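You operate a simulated robot arm through the tools that you are given. There is no shell and no other tool. Be economical: measure what you need, move in short steps, check, and stop when the job is done.

You run a simulated robot arm. Do the job below in one go: nothing can be reset, and whatever is moved stays where it is left.

## Task
Shut and bolt the door, then dry the air to 65 % or less.
Fine: run the dehumidifier till the meter shows it, then switch it off; keep clear under the door.

The check looks at the end state, three seconds after you hand in, the way a careful person would. Anything else that was tipped, shoved, dropped, spilled or broken makes it a failure.

## Robot
A 7-joint arm with a two-finger parallel gripper, fixed in place. Base frame: the origin is at the foot of the arm, x ahead of it, y to its left, z up. Units: m, degrees, N and s.
With the tool pointing down near the work surface it reaches from about 0.44 to 0.92 m from the base axis. Its first joint turns from -115.0 to 115.0 degrees. Payload 3.91 kg.
Tool frame: the origin (TCP) lies between the finger pads and is the grasp point; the fingertips stand 0.03 m ahead of it; z points along the fingers, y is the line along which they close. Largest opening 0.11 m; finger width 0.02, thickness 0.01; the body of the gripper, 0.048 by 0.112 m, starts 0.055 m behind the TCP.
Orientation is that of the tool frame in the base frame, as a unit quaternion [w, x, y, z]. With the fingers straight down and closing along the base's y, the tool's x points along the base's -x, its y along +y and its z along -z.

## Interface
- The arm moves only by the tool drive_tool. Its argument "targets" is one flat list of numbers, 7 for each row, row after row: the shift along the tool's x, y, z in m, then the turn, a rotation vector about the tool's x, y, z in degrees, then the finger opening in m, from 0 to 0.11. In form: [x, y, z, ax, ay, az, jaw, x, y, z, ax, ay, az, jaw, ...]. A call has 1 to 12 rows; each row is the pose to reach, as a shift and turn from the pose commanded when the call began, along the tool's axes at that moment. Rows are played at 5 a second. More than 0.05 m and 8.6 degrees between two rows, or a gripper value outside its range, and nothing of the call is played. Where a pose cannot be reached the arm comes as near as it can. A force on the tool above 50 N (or 10 N above the force at the start of the call, whichever is more), or a blocked arm, ends the call early, and 0.2 s more pass. The fingers move at their own pace (about 0.153 m/s each) and stop on an object; they squeeze with about 26 N. The grip force told is the motor's: it shows also when the fingers shut on nothing. Time passes only in rows, and 0.2 s behind the last, so rows that repeat a pose let the fingers close. The reply holds the time, the measured pose of the TCP, the force on the tool along the base axes, the opening and the grip force, in the units named above and with some noise, with the torque about the TCP (base axes, N m) and any sound that the robot's microphone picked up, and new pictures: "views" is both (left out), scene, wrist or none.
- Cameras (640 x 400 px; columns grow to the right, rows downward): "scene" is fixed at [0.0513, -0.6532, 1.5582]; the picture's right is [0.59, -0.81, 0.00], its down [-0.38, -0.28, -0.88] and it looks along [0.71, 0.52, -0.47] (base axes); focal length 310 px, centre (320, 200). "wrist" rides on the gripper at [0.072, 0.017, -0.103] in the tool frame; the picture's right is [-0.23, 0.97, 0.00], its down [-0.76, -0.18, -0.62] and it looks along [-0.61, -0.14, 0.78] (tool axes); focal length 222 px, centre (320, 200). There is no depth. A picture from a camera that has moved, and an enlarged one, comes with that camera's place and axes in the base frame and with its lens.
- slide_trunk(by): slides the trunk up (or, below 0, down) by that many m; the arm rides with it, the base frame stays. It gives what a move gives, with no picture.
- enlarge(camera, box): a new picture of the part [left, top, right, bottom] of that camera's present view, enlarged. No time passes.
- hand_in(): hands the job in; it is judged then, once.

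Work in short steps. Places have to be worked out from the pictures, the camera data and where the tool is seen: move nearer, look again, correct. Check each grasp and each placing, and mend what went wrong. You have 120 turns and 200 pictures in all, those below and enlarged ones among them. Open the gripper and draw the arm clear of the work before you hand the job in, unless the task says otherwise; then end with one line.

The tools are called as a command line: name --argument value ..., lists and objects as JSON in quotes. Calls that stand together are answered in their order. drive_tool: Moves the arm, as the interface text tells. Its arguments: {"type":"object","properties":{"targets":{"type":"array","items":{"type":"number"}},"views":{"type":"string","enum":["both","scene","wrist","none"]}},"required":["targets"]} The other tools are called the same way: slide_trunk (by) slides the trunk up or down; enlarge (camera, box) takes an enlarged picture of a part of a camera's view; hand_in () hands the job in.

At the start:

```text
t: 0.0
ee_pos: [0.6476, -0.1599, 1.4017]
tcp_rot: [0.0, -0.001, 1.0, 0.0]
contact_force: [0.7, -0.5, 0.4]
ft_torque: [0.01, -0.02, -0.04]
width: 0.1097
grip_force: 0.0
trunk travel left (down, up): [-0.775, 0.215]
```

scene: 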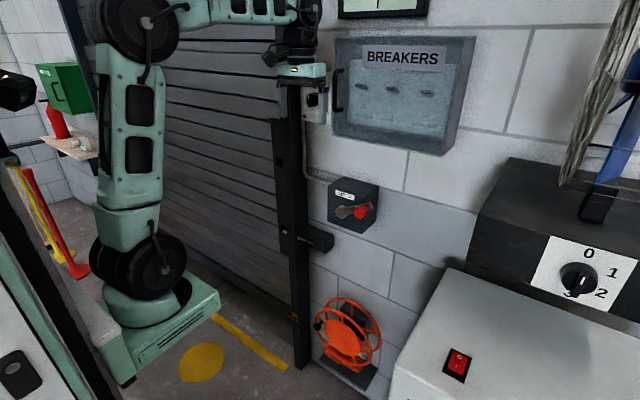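
wrist: 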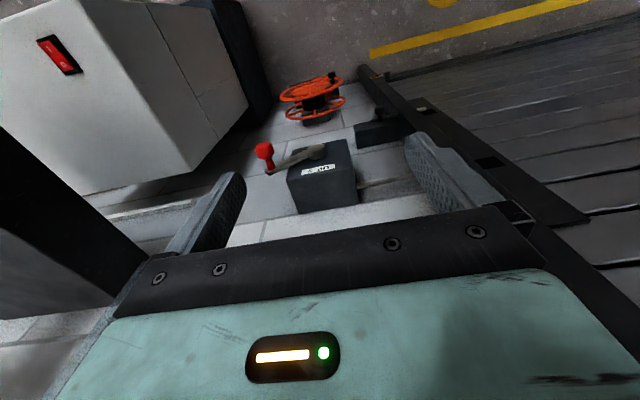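

I start by enlarging the key areas of the scene view: the door rail and switch, the lever box, and the machine at right.

enlarge --camera "scene" --box '[250, 40, 410, 260]'

enlarge --camera "scene" --box '[390, 150, 640, 400]'

enlarge --camera "scene" --box '[160, 220, 400, 400]'

enlarge --camera "scene" --box '[0, 40, 120, 300]'

enlarge --camera "scene" --box '[300, 0, 480, 120]'

```text
1.82 times, centred on (330, 150) of scene
camera zoom: at [0.0513, -0.6532, 1.5582], right [0.59, -0.81, 0.0], down [-0.38, -0.28, -0.88], along [0.71, 0.52, -0.47], focal length 564 px, centre (302, 291)
```

zoom: 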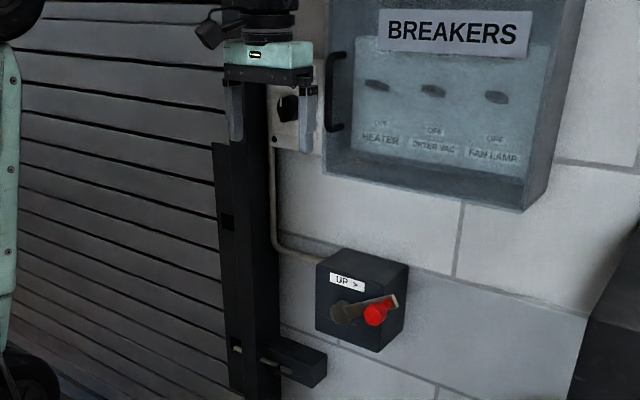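

```text
1.60 times, centred on (515, 275) of scene
camera zoom: at [0.0513, -0.6532, 1.5582], right [0.59, -0.81, 0.0], down [-0.38, -0.28, -0.88], along [0.71, 0.52, -0.47], focal length 496 px, centre (8, 80)
```

zoom: 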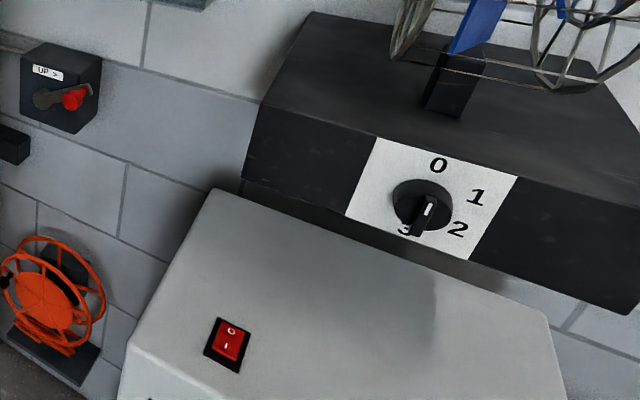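

```text
2.22 times, centred on (280, 310) of scene
camera zoom: at [0.0513, -0.6532, 1.5582], right [0.59, -0.81, 0.0], down [-0.38, -0.28, -0.88], along [0.71, 0.52, -0.47], focal length 690 px, centre (409, -44)
```

zoom: 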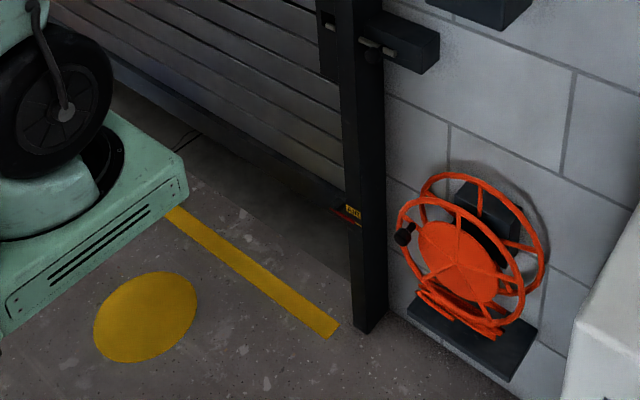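

```text
1.54 times, centred on (60, 170) of scene
camera zoom: at [0.0513, -0.6532, 1.5582], right [0.59, -0.81, 0.0], down [-0.38, -0.28, -0.88], along [0.71, 0.52, -0.47], focal length 477 px, centre (720, 246)
```

zoom: 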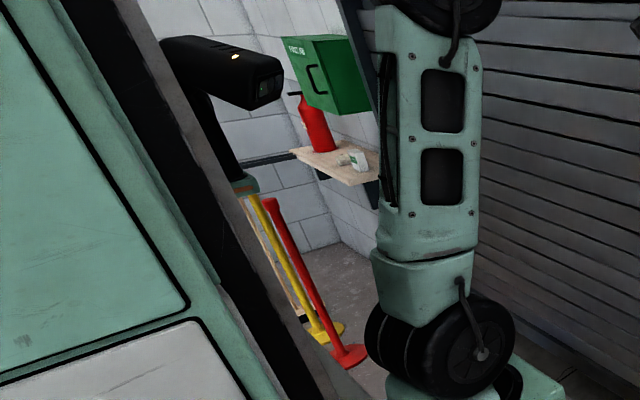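

```text
3.33 times, centred on (390, 60) of scene
camera zoom: at [0.0513, -0.6532, 1.5582], right [0.59, -0.81, 0.0], down [-0.38, -0.28, -0.88], along [0.71, 0.52, -0.47], focal length 1034 px, centre (87, 667)
```

zoom: 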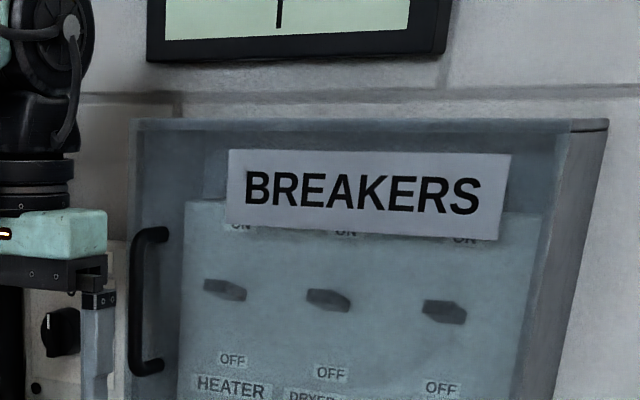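

The door is nearly down, with a gap at the floor, a crank marked "UP >", a bolt by the rail, a breaker cabinet and a meter above it. I estimate the red crank knob at about (0.74, -0.29, 1.105). I'll draw the tool back and tilt it forward to see the wall.

drive_tool --targets '[0.03, 0, 0, 0, -8, 0, 0.11, 0.06, 0, 0, 0, -16, 0, 0.11, 0.09, 0, 0, 0, -24, 0, 0.11, 0.12, 0, 0, 0, -32, 0, 0.11, 0.15, 0, 0, 0, -40, 0, 0.11, 0.15, 0, 0, 0, -48, 0, 0.11]'

```text
t: 1.4
ee_pos: [0.5683, -0.2126, 1.2652]
tcp_rot: [0.386, 0.012, 0.922, 0.018]
contact_force: [1.8, 1.6, 0.1]
ft_torque: [-0.14, 0.11, -0.02]
width: 0.1103
grip_force: 0.0
out of reach, approached as far as the arm can: row 3, 4, 5, 6
trunk travel left (down, up): [-0.775, 0.215]
camera wrist: at [0.4451, -0.1952, 1.2867], right [0.17, 0.96, 0.2], down [0.09, -0.22, 0.97], along [0.98, -0.14, -0.12], focal length 222 px, centre (320, 200)
```

scene: 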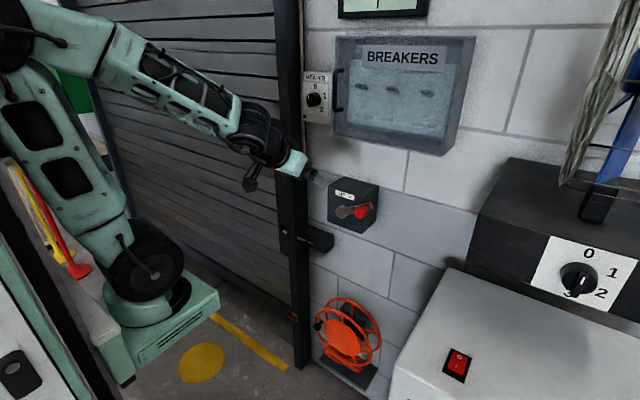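
wrist: 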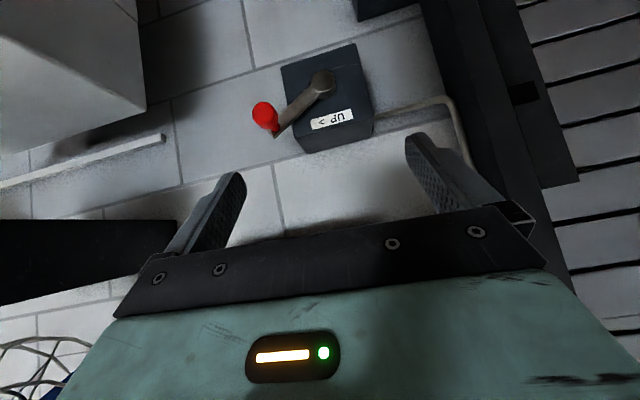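

The arm no longer hides the small box. I enlarge it, the cabinet, the meter, and the bolt and crank area.

enlarge --camera "scene" --box '[295, 60, 355, 130]'

enlarge --camera "scene" --box '[335, 30, 485, 160]'

enlarge --camera "scene" --box '[265, 170, 385, 270]'

enlarge --camera "scene" --box '[330, 0, 440, 25]'

```text
5.71 times, centred on (325, 95) of scene
camera zoom: at [0.0513, -0.6532, 1.5582], right [0.59, -0.81, 0.0], down [-0.38, -0.28, -0.88], along [0.71, 0.52, -0.47], focal length 1773 px, centre (291, 800)
```

zoom: 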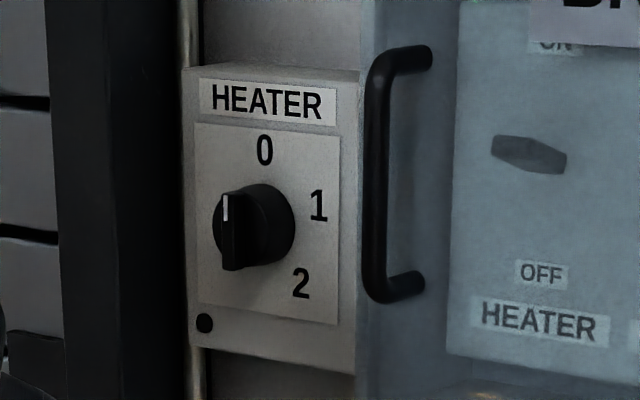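

```text
3.08 times, centred on (410, 95) of scene
camera zoom: at [0.0513, -0.6532, 1.5582], right [0.59, -0.81, 0.0], down [-0.38, -0.28, -0.88], along [0.71, 0.52, -0.47], focal length 955 px, centre (43, 523)
```

zoom: 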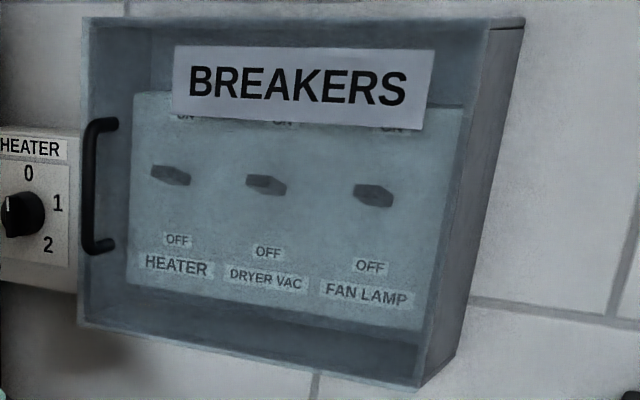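

```text
4.00 times, centred on (325, 220) of scene
camera zoom: at [0.0513, -0.6532, 1.5582], right [0.59, -0.81, 0.0], down [-0.38, -0.28, -0.88], along [0.71, 0.52, -0.47], focal length 1241 px, centre (300, 120)
```

zoom: 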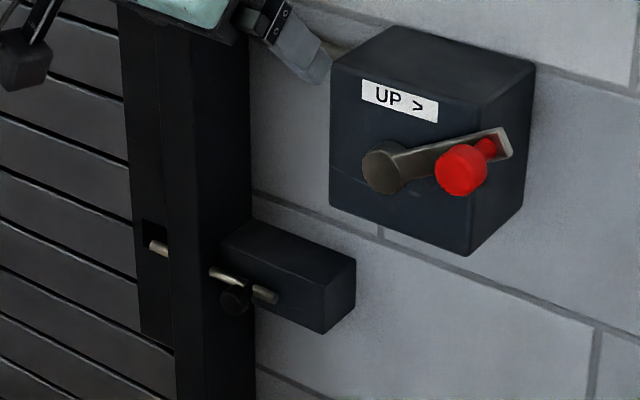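

```text
5.82 times, centred on (385, 12) of scene
camera zoom: at [0.0513, -0.6532, 1.5582], right [0.59, -0.81, 0.0], down [-0.38, -0.28, -0.88], along [0.71, 0.52, -0.47], focal length 1805 px, centre (-58, 1291)
```

zoom: 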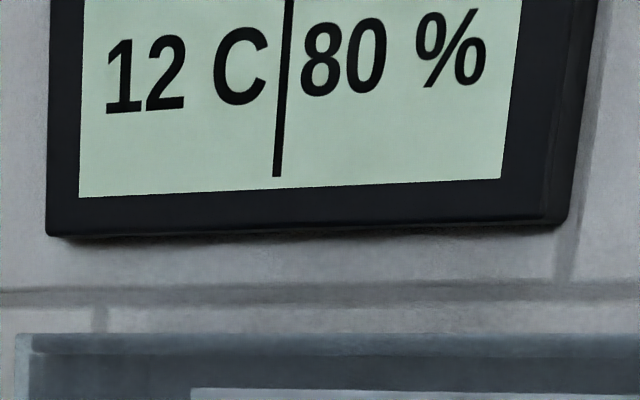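

The meter reads 12 °C and 80 %. Next I look at the door's bottom edge, the rocker on the grey machine, the fan knob, and the left foreground.

enlarge --camera "scene" --box '[180, 290, 310, 370]'

enlarge --camera "scene" --box '[420, 320, 500, 400]'

enlarge --camera "scene" --box '[520, 230, 640, 310]'

enlarge --camera "scene" --box '[0, 60, 220, 400]'

```text
4.92 times, centred on (245, 330) of scene
camera zoom: at [0.0513, -0.6532, 1.5582], right [0.59, -0.81, 0.0], down [-0.38, -0.28, -0.88], along [0.71, 0.52, -0.47], focal length 1527 px, centre (689, -440)
```

zoom: 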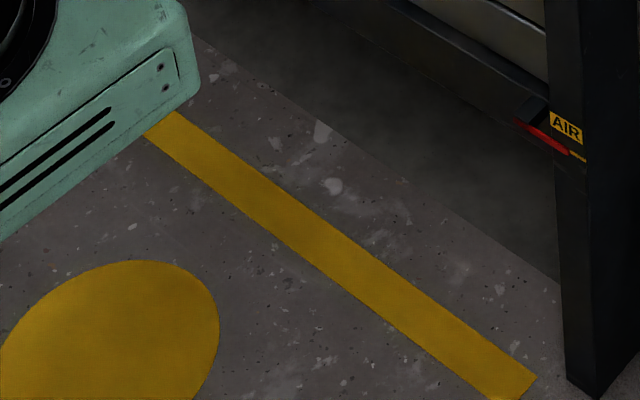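

```text
5.00 times, centred on (460, 360) of scene
camera zoom: at [0.0513, -0.6532, 1.5582], right [0.59, -0.81, 0.0], down [-0.38, -0.28, -0.88], along [0.71, 0.52, -0.47], focal length 1551 px, centre (-380, -600)
```

zoom: 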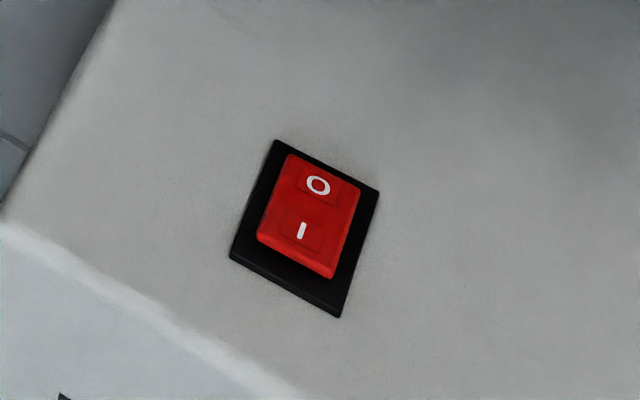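

```text
5.00 times, centred on (580, 270) of scene
camera zoom: at [0.0513, -0.6532, 1.5582], right [0.59, -0.81, 0.0], down [-0.38, -0.28, -0.88], along [0.71, 0.52, -0.47], focal length 1551 px, centre (-980, -150)
```

zoom: 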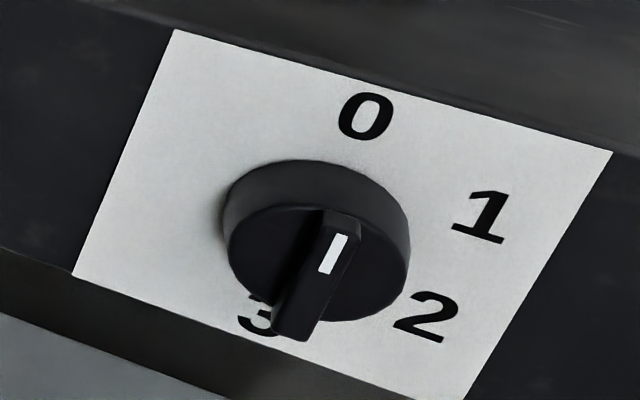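

```text
1.18 times, centred on (110, 230) of scene
camera zoom: at [0.0513, -0.6532, 1.5582], right [0.59, -0.81, 0.0], down [-0.38, -0.28, -0.88], along [0.71, 0.52, -0.47], focal length 365 px, centre (567, 165)
```

zoom: 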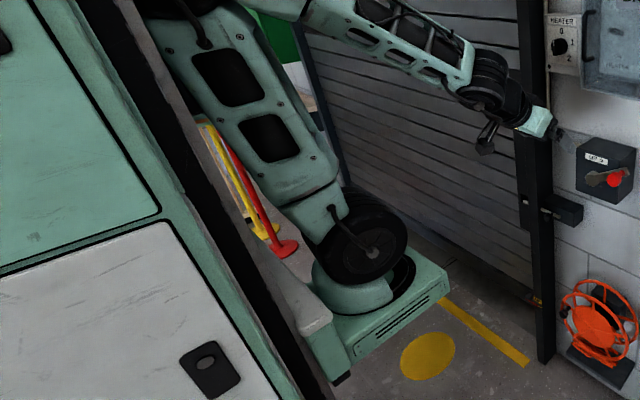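

I slide the trunk down in steps for a level look at the bolt and the door's bottom.

slide_trunk --by -0.25

enlarge --camera "wrist" --box '[0, 0, 640, 400]'

```text
t: 4.0
ee_pos: [0.5699, -0.213, 1.017]
tcp_rot: [0.39, -0.008, 0.921, 0.014]
contact_force: [0.4, 0.2, 0.4]
ft_torque: [-0.02, -0.01, 0.02]
width: 0.1101
grip_force: 0.1
trunk travel left (down, up): [-0.525, 0.465]
```

```text
1.00 times, centred on (320, 200) of wrist (not enlarged: the box is as wide or as high as the picture)
camera zoom: at [0.4457, -0.1997, 1.0358], right [0.13, 0.97, 0.18], down [0.09, -0.19, 0.98], along [0.99, -0.11, -0.11], focal length 222 px, centre (320, 200)
```

zoom: 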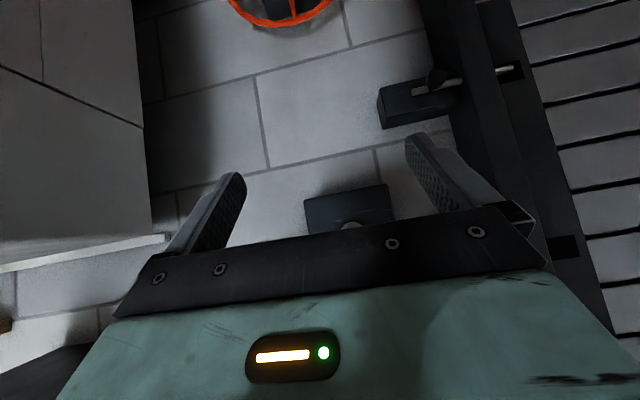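

The bolt is now in view, so I enlarge it.

enlarge --camera "wrist" --box '[360, 30, 560, 150]'

slide_trunk --by -0.2

enlarge --camera "wrist" --box '[0, 0, 640, 400]'

```text
3.20 times, centred on (460, 90) of wrist
camera zoom: at [0.4457, -0.1997, 1.0358], right [0.13, 0.97, 0.18], down [0.09, -0.19, 0.98], along [0.99, -0.11, -0.11], focal length 711 px, centre (-128, 552)
```

zoom: 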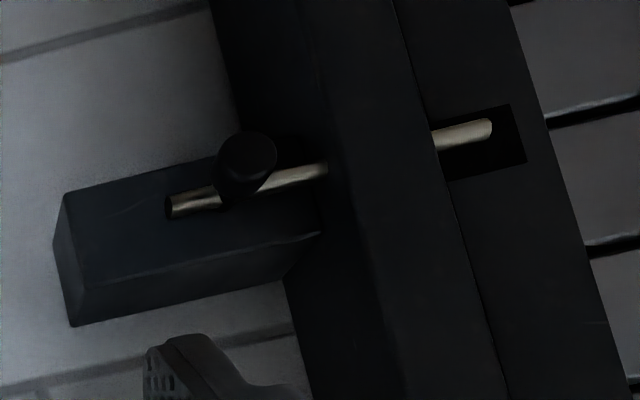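

```text
t: 6.2
ee_pos: [0.57, -0.2137, 0.8164]
tcp_rot: [0.39, -0.009, 0.921, 0.014]
contact_force: [-0.3, 0.8, -0.1]
ft_torque: [0.0, -0.01, 0.01]
width: 0.1101
grip_force: 0.1
trunk travel left (down, up): [-0.325, 0.665]
```

```text
1.00 times, centred on (320, 200) of wrist (not enlarged: the box is as wide or as high as the picture)
camera zoom: at [0.4457, -0.1997, 0.8358], right [0.13, 0.97, 0.18], down [0.09, -0.19, 0.98], along [0.99, -0.11, -0.11], focal length 222 px, centre (320, 200)
```

zoom: 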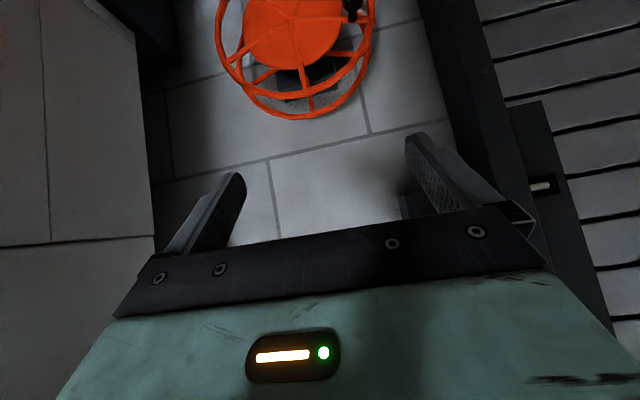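

The bolt is already shot through the lower hole of the door plate, so the door is held ajar. It has to be drawn, the door cranked down, and then shot into the upper hole. I look lower, at the floor and the AIR tag.

slide_trunk --by -0.3

enlarge --camera "wrist" --box '[0, 0, 640, 400]'

enlarge --camera "wrist" --box '[380, 0, 640, 160]'

enlarge --camera "scene" --box '[0, 0, 640, 400]'

```text
t: 9.2
ee_pos: [0.5694, -0.2121, 0.5169]
tcp_rot: [0.39, -0.009, 0.921, 0.015]
contact_force: [-0.2, -0.2, 0.4]
ft_torque: [0.02, 0.01, 0.01]
width: 0.1099
grip_force: 0.2
trunk travel left (down, up): [-0.025, 0.965]
```

```text
1.00 times, centred on (320, 200) of wrist (not enlarged: the box is as wide or as high as the picture)
camera zoom: at [0.4457, -0.1997, 0.5358], right [0.13, 0.97, 0.18], down [0.09, -0.19, 0.98], along [0.99, -0.11, -0.11], focal length 222 px, centre (320, 200)
```

zoom: 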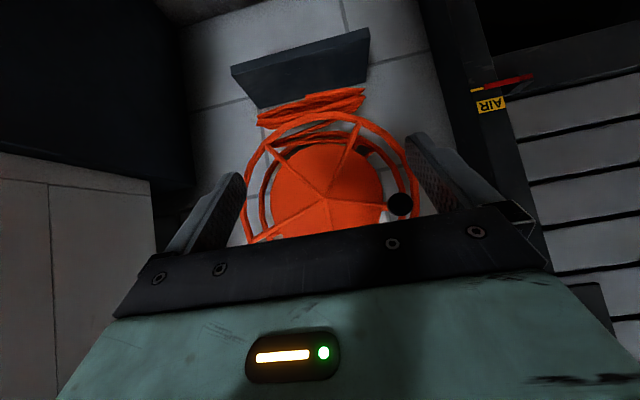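

```text
2.46 times, centred on (510, 80) of wrist
camera zoom: at [0.4457, -0.1997, 0.5358], right [0.13, 0.97, 0.18], down [0.09, -0.19, 0.98], along [0.99, -0.11, -0.11], focal length 547 px, centre (-148, 495)
```

zoom: 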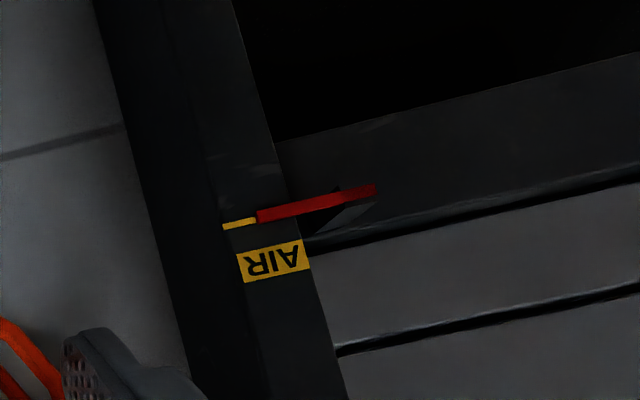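

```text
1.00 times, centred on (320, 200) of scene (not enlarged: the box is as wide or as high as the picture)
camera zoom: at [0.0513, -0.6532, 1.5582], right [0.59, -0.81, 0.0], down [-0.38, -0.28, -0.88], along [0.71, 0.52, -0.47], focal length 310 px, centre (320, 200)
```

zoom: 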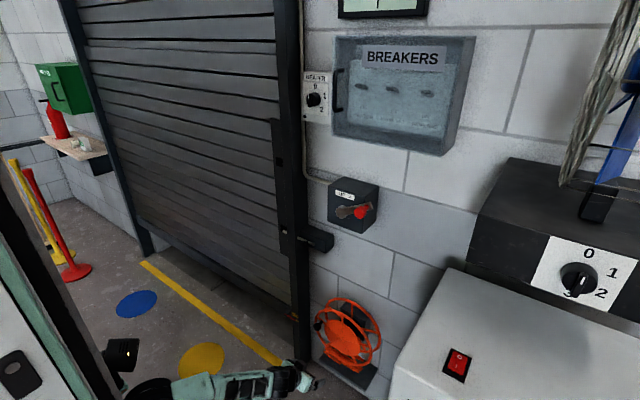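

The red pointer on the door edge lines up with the "AIR" mark, so the door is in its vent position and nothing is lying under it. Triangulated, the bolt knob is near (0.824, -0.01, 0.825), the crank pivot at (0.784, -0.20, 1.06) and the crank knob at (0.742, -0.29, 1.107). I raise the trunk and pitch the tool level.

slide_trunk --by 0.3

drive_tool --targets '[-0.012, 0, 0.012, 0, -7.5, 0, 0.11, -0.024, 0, 0.024, 0, -15, 0, 0.11, -0.036, 0, 0.036, 0, -22.5, 0, 0.11, -0.048, 0, 0.048, 0, -30, 0, 0.11, -0.06, 0, 0.06, 0, -37.5, 0, 0.11, -0.06, 0, 0.06, 0, -45, 0, 0.11, -0.06, 0, 0.06, 0, -45, 0, 0.11]'

```text
t: 12.2
ee_pos: [0.5696, -0.2121, 0.8178]
tcp_rot: [0.39, -0.008, 0.921, 0.013]
contact_force: [-0.5, 0.0, 0.9]
ft_torque: [-0.01, 0.01, 0.03]
width: 0.11
grip_force: 0.0
trunk travel left (down, up): [-0.325, 0.665]
```

```text
t: 13.8
ee_pos: [0.6774, -0.2205, 0.8244]
tcp_rot: [0.713, -0.002, 0.701, 0.016]
contact_force: [-0.2, -0.6, 0.0]
ft_torque: [-0.04, -0.03, 0.0]
width: 0.1101
grip_force: 0.1
out of reach, approached as far as the arm can: row 1, 2, 3, 4, 5, 6, 7
trunk travel left (down, up): [-0.325, 0.665]
camera wrist: at [0.5751, -0.205, 0.7491], right [-0.03, 0.97, 0.25], down [-0.63, -0.21, 0.75], along [0.78, -0.13, 0.62], focal length 222 px, centre (320, 200)
```

scene: 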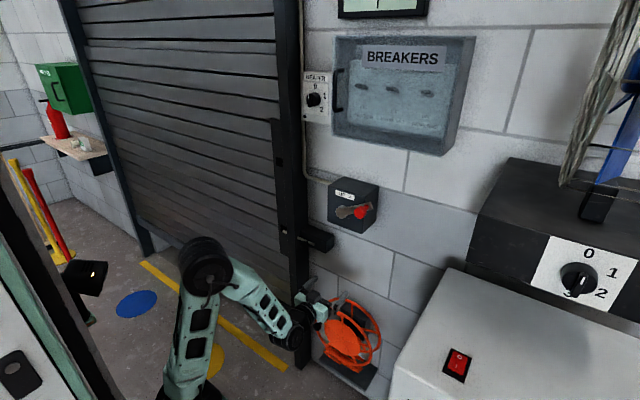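
wrist: 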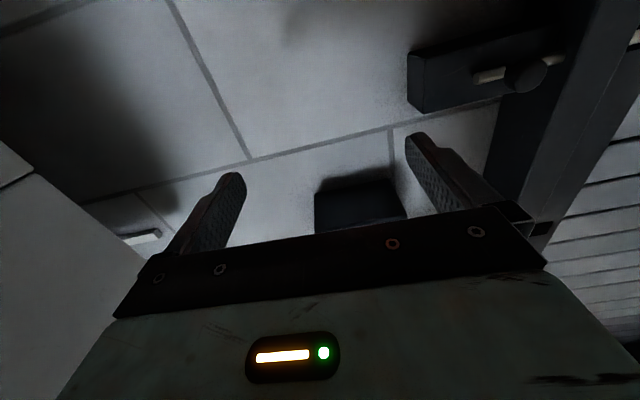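

The tool is level at (0.677, -0.22, 0.824). I move sideways in front of the bolt knob and look again.

drive_tool --targets '[0, 0.04, 0, 0, 0, 0, 0.08, 0, 0.08, 0, 0, 0, 0, 0.08, 0, 0.12, 0, 0, 0, 0, 0.08, 0, 0.16, 0, 0, 0, 0, 0.08, 0, 0.2, 0, 0, 0, 0, 0.08, 0, 0.2, 0, 0, 0, 0, 0.08]'

```text
t: 15.2
ee_pos: [0.6893, -0.1736, 0.8294]
tcp_rot: [0.712, -0.002, 0.702, 0.015]
contact_force: [0.0, -0.1, 0.0]
ft_torque: [0.0, 0.03, -0.02]
width: 0.08
grip_force: 0.0
out of reach, approached as far as the arm can: row 1, 2, 3, 4, 5, 6
trunk travel left (down, up): [-0.325, 0.665]
camera wrist: at [0.5882, -0.1583, 0.755], right [-0.03, 0.97, 0.25], down [-0.63, -0.21, 0.75], along [0.78, -0.13, 0.62], focal length 222 px, centre (320, 200)
```

scene: 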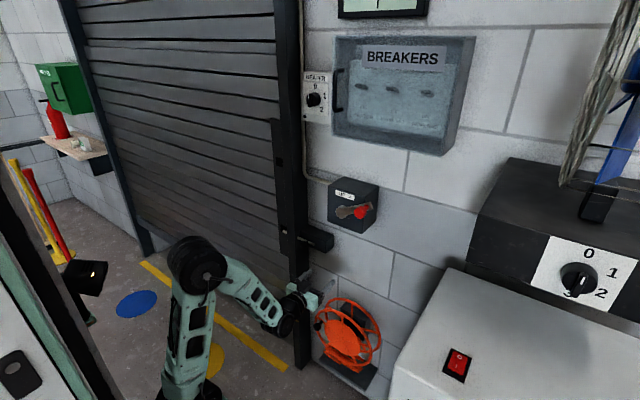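
wrist: 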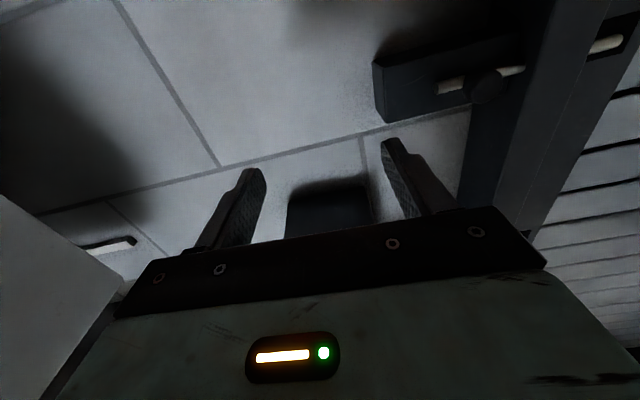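

With the tool level the minimum radius is about 0.71, so I go forward first and then sideways.

drive_tool --targets '[0, 0.03, 0.035, 0, 0, 0, 0.07, 0, 0.06, 0.04, 0, 0, 0, 0.07, 0, 0.1, 0.04, 0, 0, 0, 0.07, 0, 0.14, 0.04, 0, 0, 0, 0.07, 0, 0.14, 0.04, 0, 0, 0, 0.07]'

enlarge --camera "wrist" --box '[280, 20, 480, 200]'

enlarge --camera "scene" --box '[260, 190, 360, 290]'

```text
t: 16.4
ee_pos: [0.7109, -0.1547, 0.8321]
tcp_rot: [0.709, -0.024, 0.704, 0.031]
contact_force: [0.3, -0.6, -0.1]
ft_torque: [-0.01, 0.01, 0.03]
width: 0.0696
grip_force: 0.0
out of reach, approached as far as the arm can: row 1, 2, 3, 4, 5
trunk travel left (down, up): [-0.325, 0.665]
camera wrist: at [0.6078, -0.1456, 0.7575], right [-0.07, 0.97, 0.24], down [-0.61, -0.23, 0.76], along [0.79, -0.09, 0.61], focal length 222 px, centre (320, 200)
```

scene: 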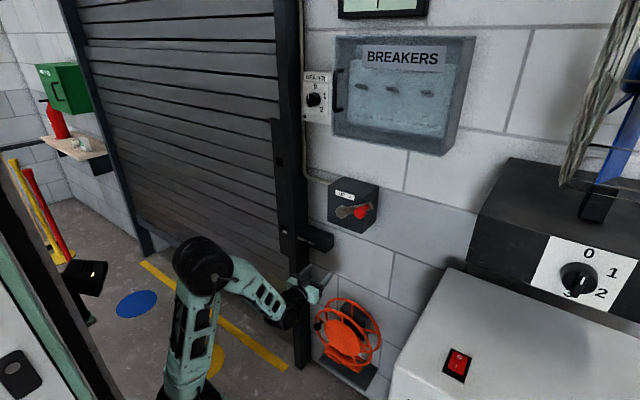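
wrist: 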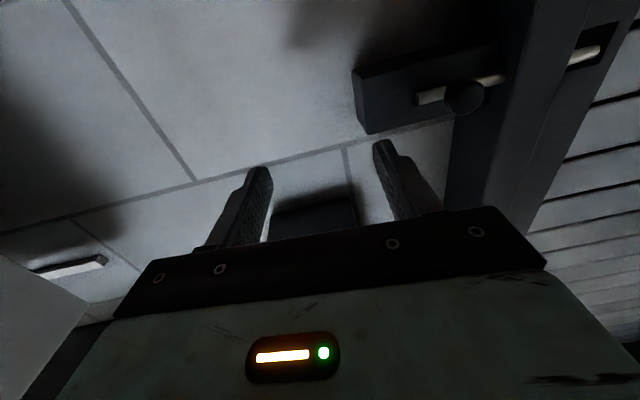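

```text
2.22 times, centred on (380, 110) of wrist
camera zoom: at [0.6078, -0.1456, 0.7575], right [-0.07, 0.97, 0.24], down [-0.61, -0.23, 0.76], along [0.79, -0.09, 0.61], focal length 494 px, centre (187, 400)
```

zoom: 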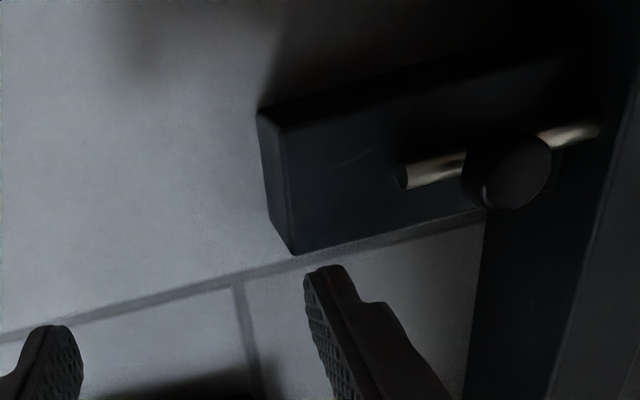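

```text
4.00 times, centred on (310, 240) of scene
camera zoom: at [0.0513, -0.6532, 1.5582], right [0.59, -0.81, 0.0], down [-0.38, -0.28, -0.88], along [0.71, 0.52, -0.47], focal length 1241 px, centre (360, 40)
```

zoom: 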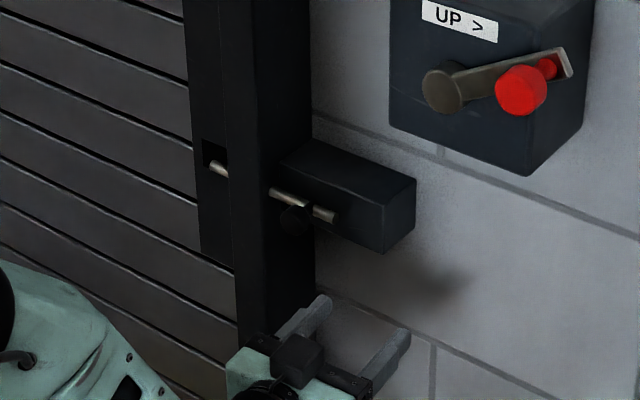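

The arm is stuck near a joint limit in this pose. I lower the trunk by 0.25, then raise the tool with the arm so the forearm is flatter.

slide_trunk --by -0.25

drive_tool --targets '[-0.04, 0.0, 0, 0, 0, 0, 0.07, -0.08, 0.0, 0, 0, 0, 0, 0.07, -0.12, 0.0, 0.0, 0, 0, 0, 0.07, -0.16, 0.0, 0.0, 0, 0, 0, 0.07, -0.2, 0, 0.0, 0, 0, 0, 0.07, -0.24, 0, 0.0, 0, 0, 0, 0.07, -0.24, 0.03, 0.02, 0, 0, 0, 0.07, -0.24, 0.06, 0.02, 0, 0, 0, 0.07]'

```text
t: 18.9
ee_pos: [0.7103, -0.1555, 0.5806]
tcp_rot: [0.709, -0.023, 0.705, 0.03]
contact_force: [0.2, 0.1, 0.7]
ft_torque: [0.01, 0.01, 0.0]
width: 0.07
grip_force: 0.0
trunk travel left (down, up): [-0.075, 0.915]
```

```text
t: 20.7
ee_pos: [0.7246, -0.097, 0.8215]
tcp_rot: [0.709, -0.023, 0.705, 0.03]
contact_force: [-0.6, 0.8, -0.8]
ft_torque: [-0.04, -0.01, -0.02]
width: 0.0699
grip_force: 0.0
trunk travel left (down, up): [-0.075, 0.915]
camera wrist: at [0.6214, -0.0875, 0.7479], right [-0.07, 0.97, 0.24], down [-0.61, -0.23, 0.76], along [0.79, -0.09, 0.61], focal length 222 px, centre (320, 200)
```

scene: 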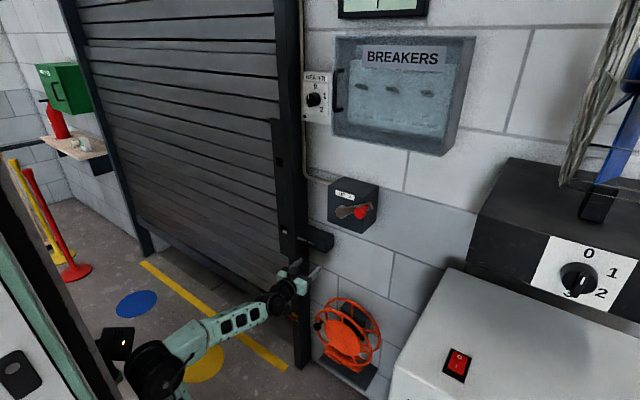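
wrist: 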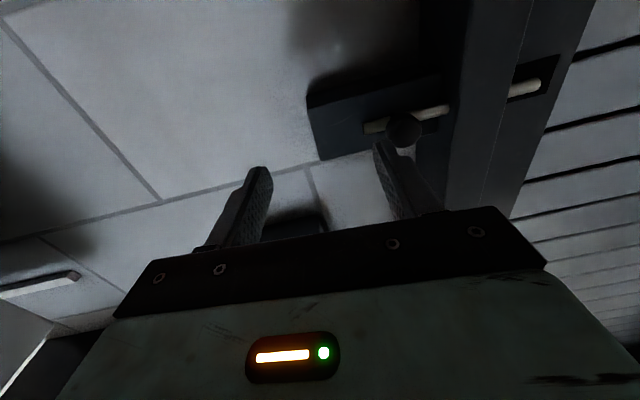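

Motion is free again. The refined knob position is about (0.80, -0.02, 0.835), close beside the rail. I roll the tool -90° so the fingers close vertically on the knob and fit beside the rail.

drive_tool --targets '[0, 0, 0, 0, 0, -8, 0.07, 0, 0, 0, 0, 0, -16, 0.07, 0, 0, 0, 0, 0, -24, 0.07, 0, 0, 0, 0, 0, -32, 0.07, 0, 0, 0, 0, 0, -40, 0.07, 0, 0, 0, 0, 0, -48, 0.07, 0, 0, 0, 0, 0, -56, 0.07, 0, 0, 0, 0, 0, -64, 0.07, 0, 0, 0, 0, 0, -72, 0.07, 0, 0, 0, 0, 0, -80, 0.07, 0, 0, 0, 0, 0, -88, 0.07]' --views "wrist"

```text
t: 23.1
ee_pos: [0.7273, -0.0882, 0.8952]
tcp_rot: [0.519, -0.515, 0.505, -0.459]
contact_force: [-0.9, 0.1, 0.1]
ft_torque: [0.0, 0.0, 0.0]
width: 0.0699
grip_force: 0.0
out of reach, approached as far as the arm can: row 6, 7, 8, 9, 10, 11
trunk travel left (down, up): [-0.075, 0.915]
camera wrist: at [0.6281, -0.1666, 0.8781], right [-0.06, 0.27, -0.96], down [-0.67, 0.71, 0.24], along [0.74, 0.65, 0.14], focal length 222 px, centre (320, 200)
```

wrist: 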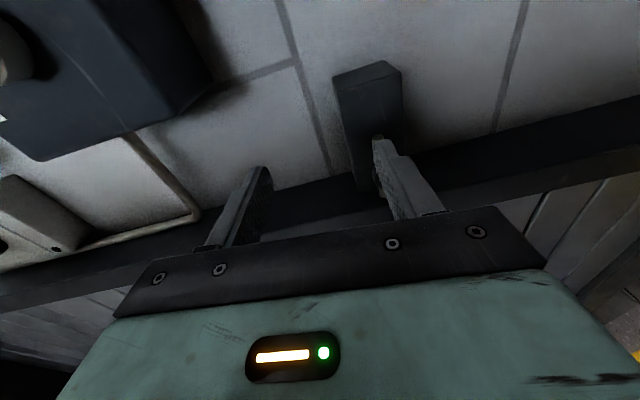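

The roll pushed the tool up to z 0.895, so lowering the trunk 0.06 brings it to bolt height. Then I move towards the knob in y.

slide_trunk --by -0.06

drive_tool --targets '[-0.03, 0, -0.005, 0, 0, 0, 0.06, -0.06, 0, -0.005, 0, 0, 0, 0.06, -0.06, 0, -0.005, 0, 0, 0, 0.06]'

enlarge --camera "scene" --box '[260, 190, 360, 290]'

```text
t: 24.1
ee_pos: [0.7265, -0.0878, 0.8356]
tcp_rot: [0.519, -0.513, 0.506, -0.459]
contact_force: [1.4, -0.8, -0.1]
ft_torque: [-0.02, 0.04, -0.01]
width: 0.0702
grip_force: 0.0
trunk travel left (down, up): [-0.015, 0.975]
```

```text
t: 24.9
ee_pos: [0.7172, -0.0298, 0.8395]
tcp_rot: [0.52, -0.514, 0.506, -0.459]
contact_force: [-0.3, 0.6, -0.3]
ft_torque: [0.0, 0.0, -0.01]
width: 0.0598
grip_force: 0.1
trunk travel left (down, up): [-0.015, 0.975]
camera wrist: at [0.6191, -0.1072, 0.8218], right [-0.06, 0.28, -0.96], down [-0.67, 0.71, 0.24], along [0.74, 0.65, 0.14], focal length 222 px, centre (320, 200)
```

scene: 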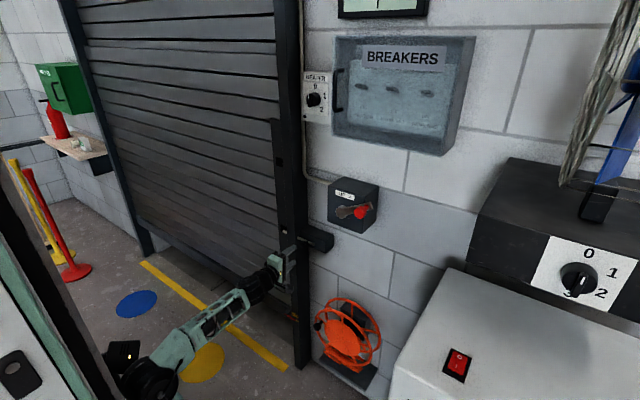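
wrist: 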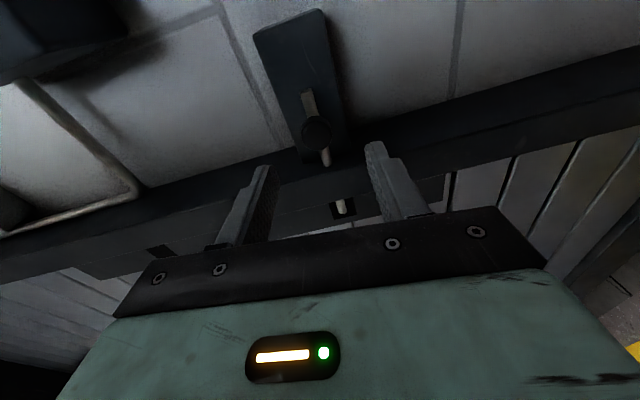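

```text
4.00 times, centred on (310, 240) of scene
camera zoom: at [0.0513, -0.6532, 1.5582], right [0.59, -0.81, 0.0], down [-0.38, -0.28, -0.88], along [0.71, 0.52, -0.47], focal length 1241 px, centre (360, 40)
```

zoom: 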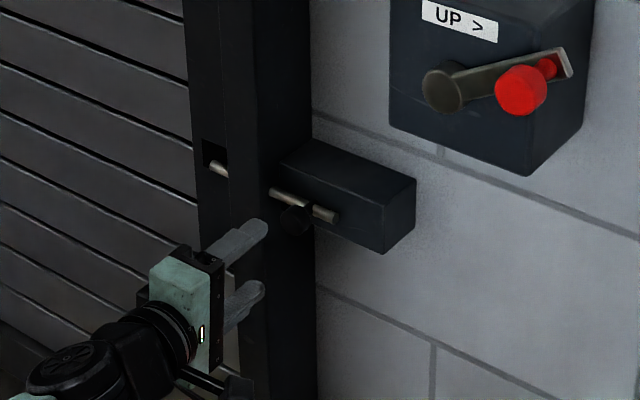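

The knob sits centred between the fingers, at about (0.80, -0.027, 0.838). I advance 6.5 cm along the tool axis and then look before closing.

drive_tool --targets '[0, 0, 0.03, 0, 0, 0, 0.06, 0, 0, 0.05, 0, 0, 0, 0.06, 0.003, 0, 0.065, 0, 0, 0, 0.06, 0.003, 0, 0.065, 0, 0, 0, 0.06]' --views "wrist"

enlarge --camera "scene" --box '[260, 190, 360, 290]'

```text
t: 25.9
ee_pos: [0.7818, -0.0278, 0.8378]
tcp_rot: [0.52, -0.513, 0.506, -0.459]
contact_force: [-0.2, -0.2, -0.3]
ft_torque: [-0.04, 0.01, 0.02]
width: 0.0598
grip_force: 0.1
trunk travel left (down, up): [-0.015, 0.975]
camera wrist: at [0.6841, -0.1057, 0.8182], right [-0.06, 0.28, -0.96], down [-0.67, 0.71, 0.24], along [0.74, 0.65, 0.14], focal length 222 px, centre (320, 200)
```

wrist: 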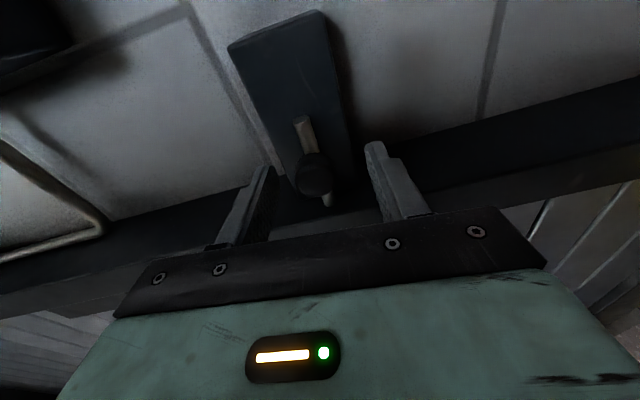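

```text
4.00 times, centred on (310, 240) of scene
camera zoom: at [0.0513, -0.6532, 1.5582], right [0.59, -0.81, 0.0], down [-0.38, -0.28, -0.88], along [0.71, 0.52, -0.47], focal length 1241 px, centre (360, 40)
```

zoom: 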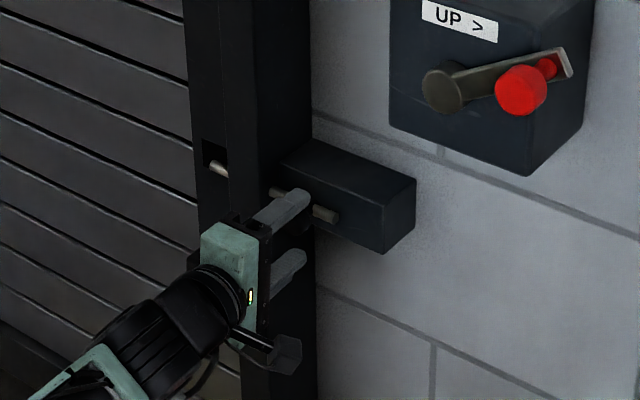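

The knob is within the fingertips' reach (x about 0.80, tips at 0.812). I advance 8 mm more and close.

drive_tool --targets '[0, 0, 0.008, 0, 0, 0, 0.06, 0, 0, 0.008, 0, 0, 0, 0.03, 0, 0, 0.008, 0, 0, 0, 0.0, 0, 0, 0.008, 0, 0, 0, 0.0]' --views "wrist"

```text
t: 26.9
ee_pos: [0.7898, -0.0274, 0.84]
tcp_rot: [0.522, -0.511, 0.504, -0.461]
contact_force: [19.3, -0.4, 34.9]
ft_torque: [0.36, -0.59, -0.32]
width: 0.0272
grip_force: 45.5
trunk travel left (down, up): [-0.015, 0.975]
camera wrist: at [0.692, -0.1057, 0.8213], right [-0.05, 0.28, -0.96], down [-0.67, 0.71, 0.24], along [0.74, 0.65, 0.15], focal length 222 px, centre (320, 200)
```

wrist: 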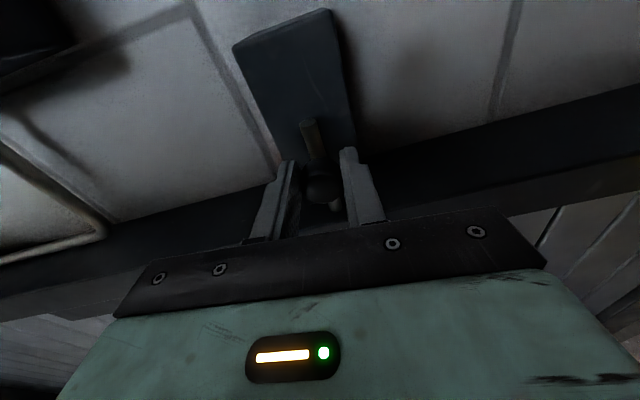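

The knob is gripped at 27 mm width. I ease upward a little to relieve the load and pull the bolt toward -y.

drive_tool --targets '[0, -0.003, 0.007, 0, 0, 0, 0, 0.01, -0.003, 0.006, 0, 0, 0, 0, 0.02, -0.003, 0.005, 0, 0, 0, 0, 0.03, -0.003, 0.004, 0, 0, 0, 0]'

enlarge --camera "scene" --box '[260, 190, 360, 290]'

```text
t: 27.9
ee_pos: [0.7952, -0.0545, 0.8398]
tcp_rot: [0.521, -0.513, 0.504, -0.46]
contact_force: [-18.2, 1.4, 26.5]
ft_torque: [0.21, -0.54, 0.62]
width: 0.0268
grip_force: 45.2
trunk travel left (down, up): [-0.015, 0.975]
camera wrist: at [0.6976, -0.1341, 0.8218], right [-0.05, 0.28, -0.96], down [-0.67, 0.71, 0.24], along [0.74, 0.65, 0.15], focal length 222 px, centre (320, 200)
```

scene: 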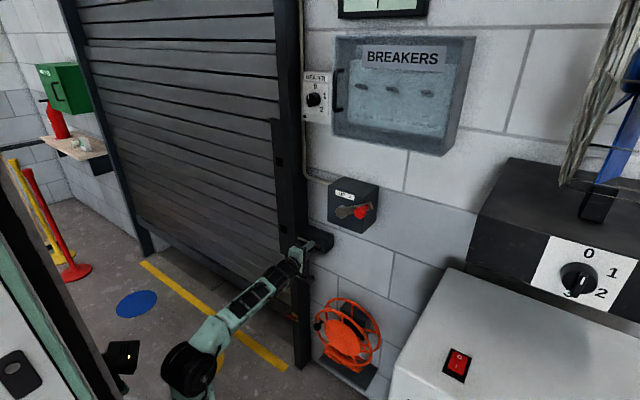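
wrist: 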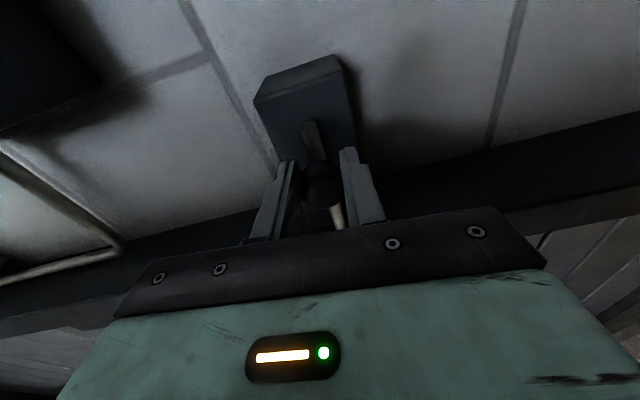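

```text
4.00 times, centred on (310, 240) of scene
camera zoom: at [0.0513, -0.6532, 1.5582], right [0.59, -0.81, 0.0], down [-0.38, -0.28, -0.88], along [0.71, 0.52, -0.47], focal length 1241 px, centre (360, 40)
```

zoom: 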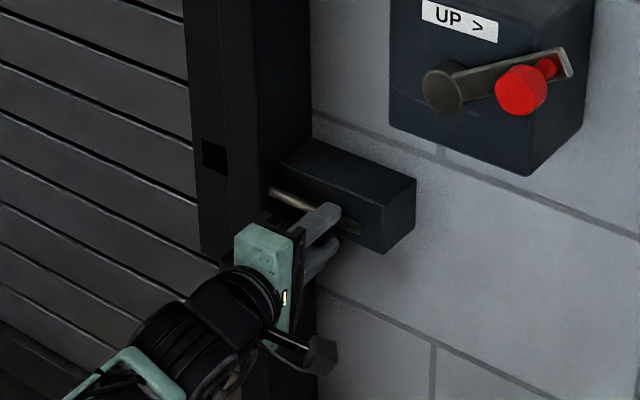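

The bolt slides and its tip has left the plate hole. I keep pulling to the end of its travel.

drive_tool --targets '[0.01, -0.001, -0.005, 0, 0, 0, 0, 0.02, -0.001, -0.006, 0, 0, 0, 0, 0.03, -0.001, -0.007, 0, 0, 0, 0, 0.04, -0.001, -0.008, 0, 0, 0, 0]' --views "wrist"

enlarge --camera "scene" --box '[260, 190, 360, 290]'

```text
t: 29.1
ee_pos: [0.7797, -0.2278, 0.8408]
tcp_rot: [0.459, -0.445, 0.563, -0.524]
contact_force: [0.2, 0.2, 0.0]
ft_torque: [0.0, -0.01, -0.03]
width: 0.0
grip_force: 37.9
out of reach, approached as far as the arm can: row 1, 2, 3, 4
trunk travel left (down, up): [-0.015, 0.975]
stopped in row 4: the arm was blocked; the commanded pose is now the measured one
camera wrist: at [0.6642, -0.2792, 0.823], right [0.02, 0.28, -0.96], down [-0.47, 0.85, 0.24], along [0.88, 0.45, 0.15], focal length 222 px, centre (320, 200)
```

wrist: 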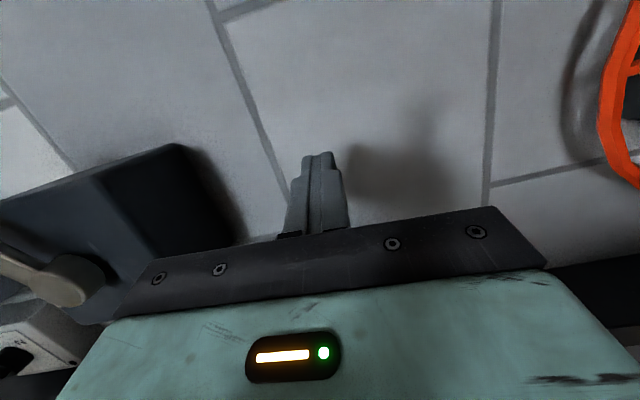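

```text
4.00 times, centred on (310, 240) of scene
camera zoom: at [0.0513, -0.6532, 1.5582], right [0.59, -0.81, 0.0], down [-0.38, -0.28, -0.88], along [0.71, 0.52, -0.47], focal length 1241 px, centre (360, 40)
```

zoom: 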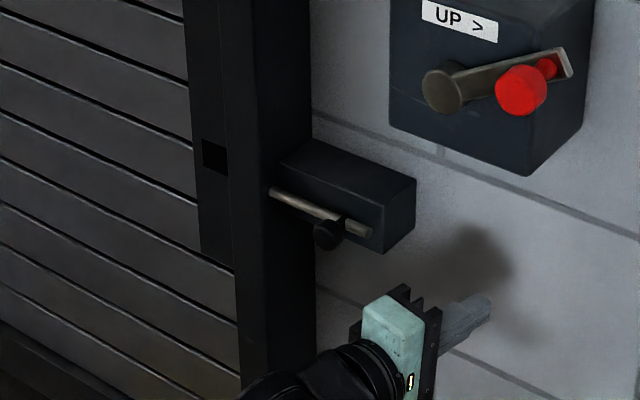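

The grip slipped off as the arm left its reach, but the bolt is drawn. Its knob moved about 4 cm to y ≈ -0.066 and the plate hole is empty. I back away and roll the tool back for the crank.

drive_tool --targets '[0, 0, -0.03, 0, 0, 0, 0, 0, 0, -0.06, 0, 0, 0, 0.0, 0, 0, -0.06, 0, 0, 8, 0.03, 0, 0, -0.06, 0, 0, 16, 0.06, 0, 0, -0.06, 0, 0, 24, 0.07, 0, 0, -0.06, 0, 0, 32, 0.07, 0, 0, -0.06, 0, 0, 40, 0.07, 0, 0, -0.06, 0, 0, 48, 0.07, 0, 0, -0.06, 0, 0, 56, 0.07, 0, 0, -0.06, 0, 0, 64, 0.07, 0, 0, -0.06, 0, 0, 72, 0.07, 0, 0, -0.06, 0, 0, 80, 0.07]' --views "wrist"

slide_trunk --by 0.24

enlarge --camera "wrist" --box '[0, 0, 640, 400]'

```text
t: 31.7
ee_pos: [0.7195, -0.2162, 0.8437]
tcp_rot: [0.687, 0.021, 0.718, -0.104]
contact_force: [-0.2, 0.8, 0.0]
ft_torque: [-0.01, 0.02, -0.01]
width: 0.0702
grip_force: 0.1
trunk travel left (down, up): [-0.015, 0.975]
camera wrist: at [0.6184, -0.1893, 0.7714], right [0.18, 0.98, 0.11], down [-0.6, 0.02, 0.8], along [0.78, -0.21, 0.59], focal length 222 px, centre (320, 200)
```

wrist: 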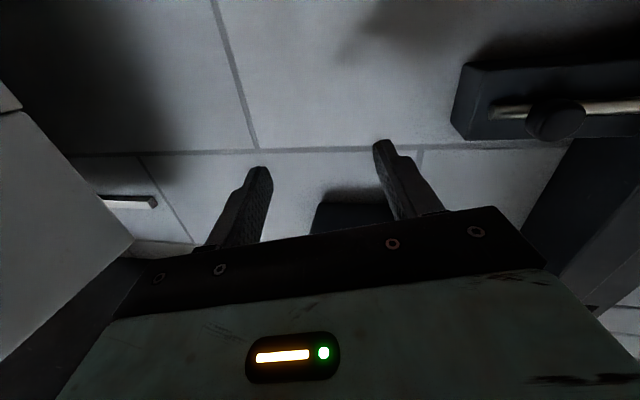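

```text
t: 34.2
ee_pos: [0.7199, -0.2154, 1.0831]
tcp_rot: [0.687, 0.021, 0.718, -0.106]
contact_force: [1.0, 0.5, -1.0]
ft_torque: [-0.01, 0.02, -0.01]
width: 0.07
grip_force: 0.0
trunk travel left (down, up): [-0.255, 0.735]
```

```text
1.00 times, centred on (320, 200) of wrist (not enlarged: the box is as wide or as high as the picture)
camera zoom: at [0.6184, -0.1894, 1.0113], right [0.18, 0.98, 0.11], down [-0.6, 0.03, 0.8], along [0.78, -0.21, 0.59], focal length 222 px, centre (320, 200)
```

zoom: 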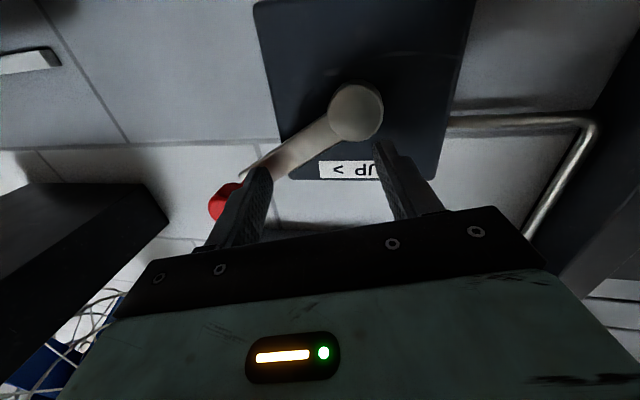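

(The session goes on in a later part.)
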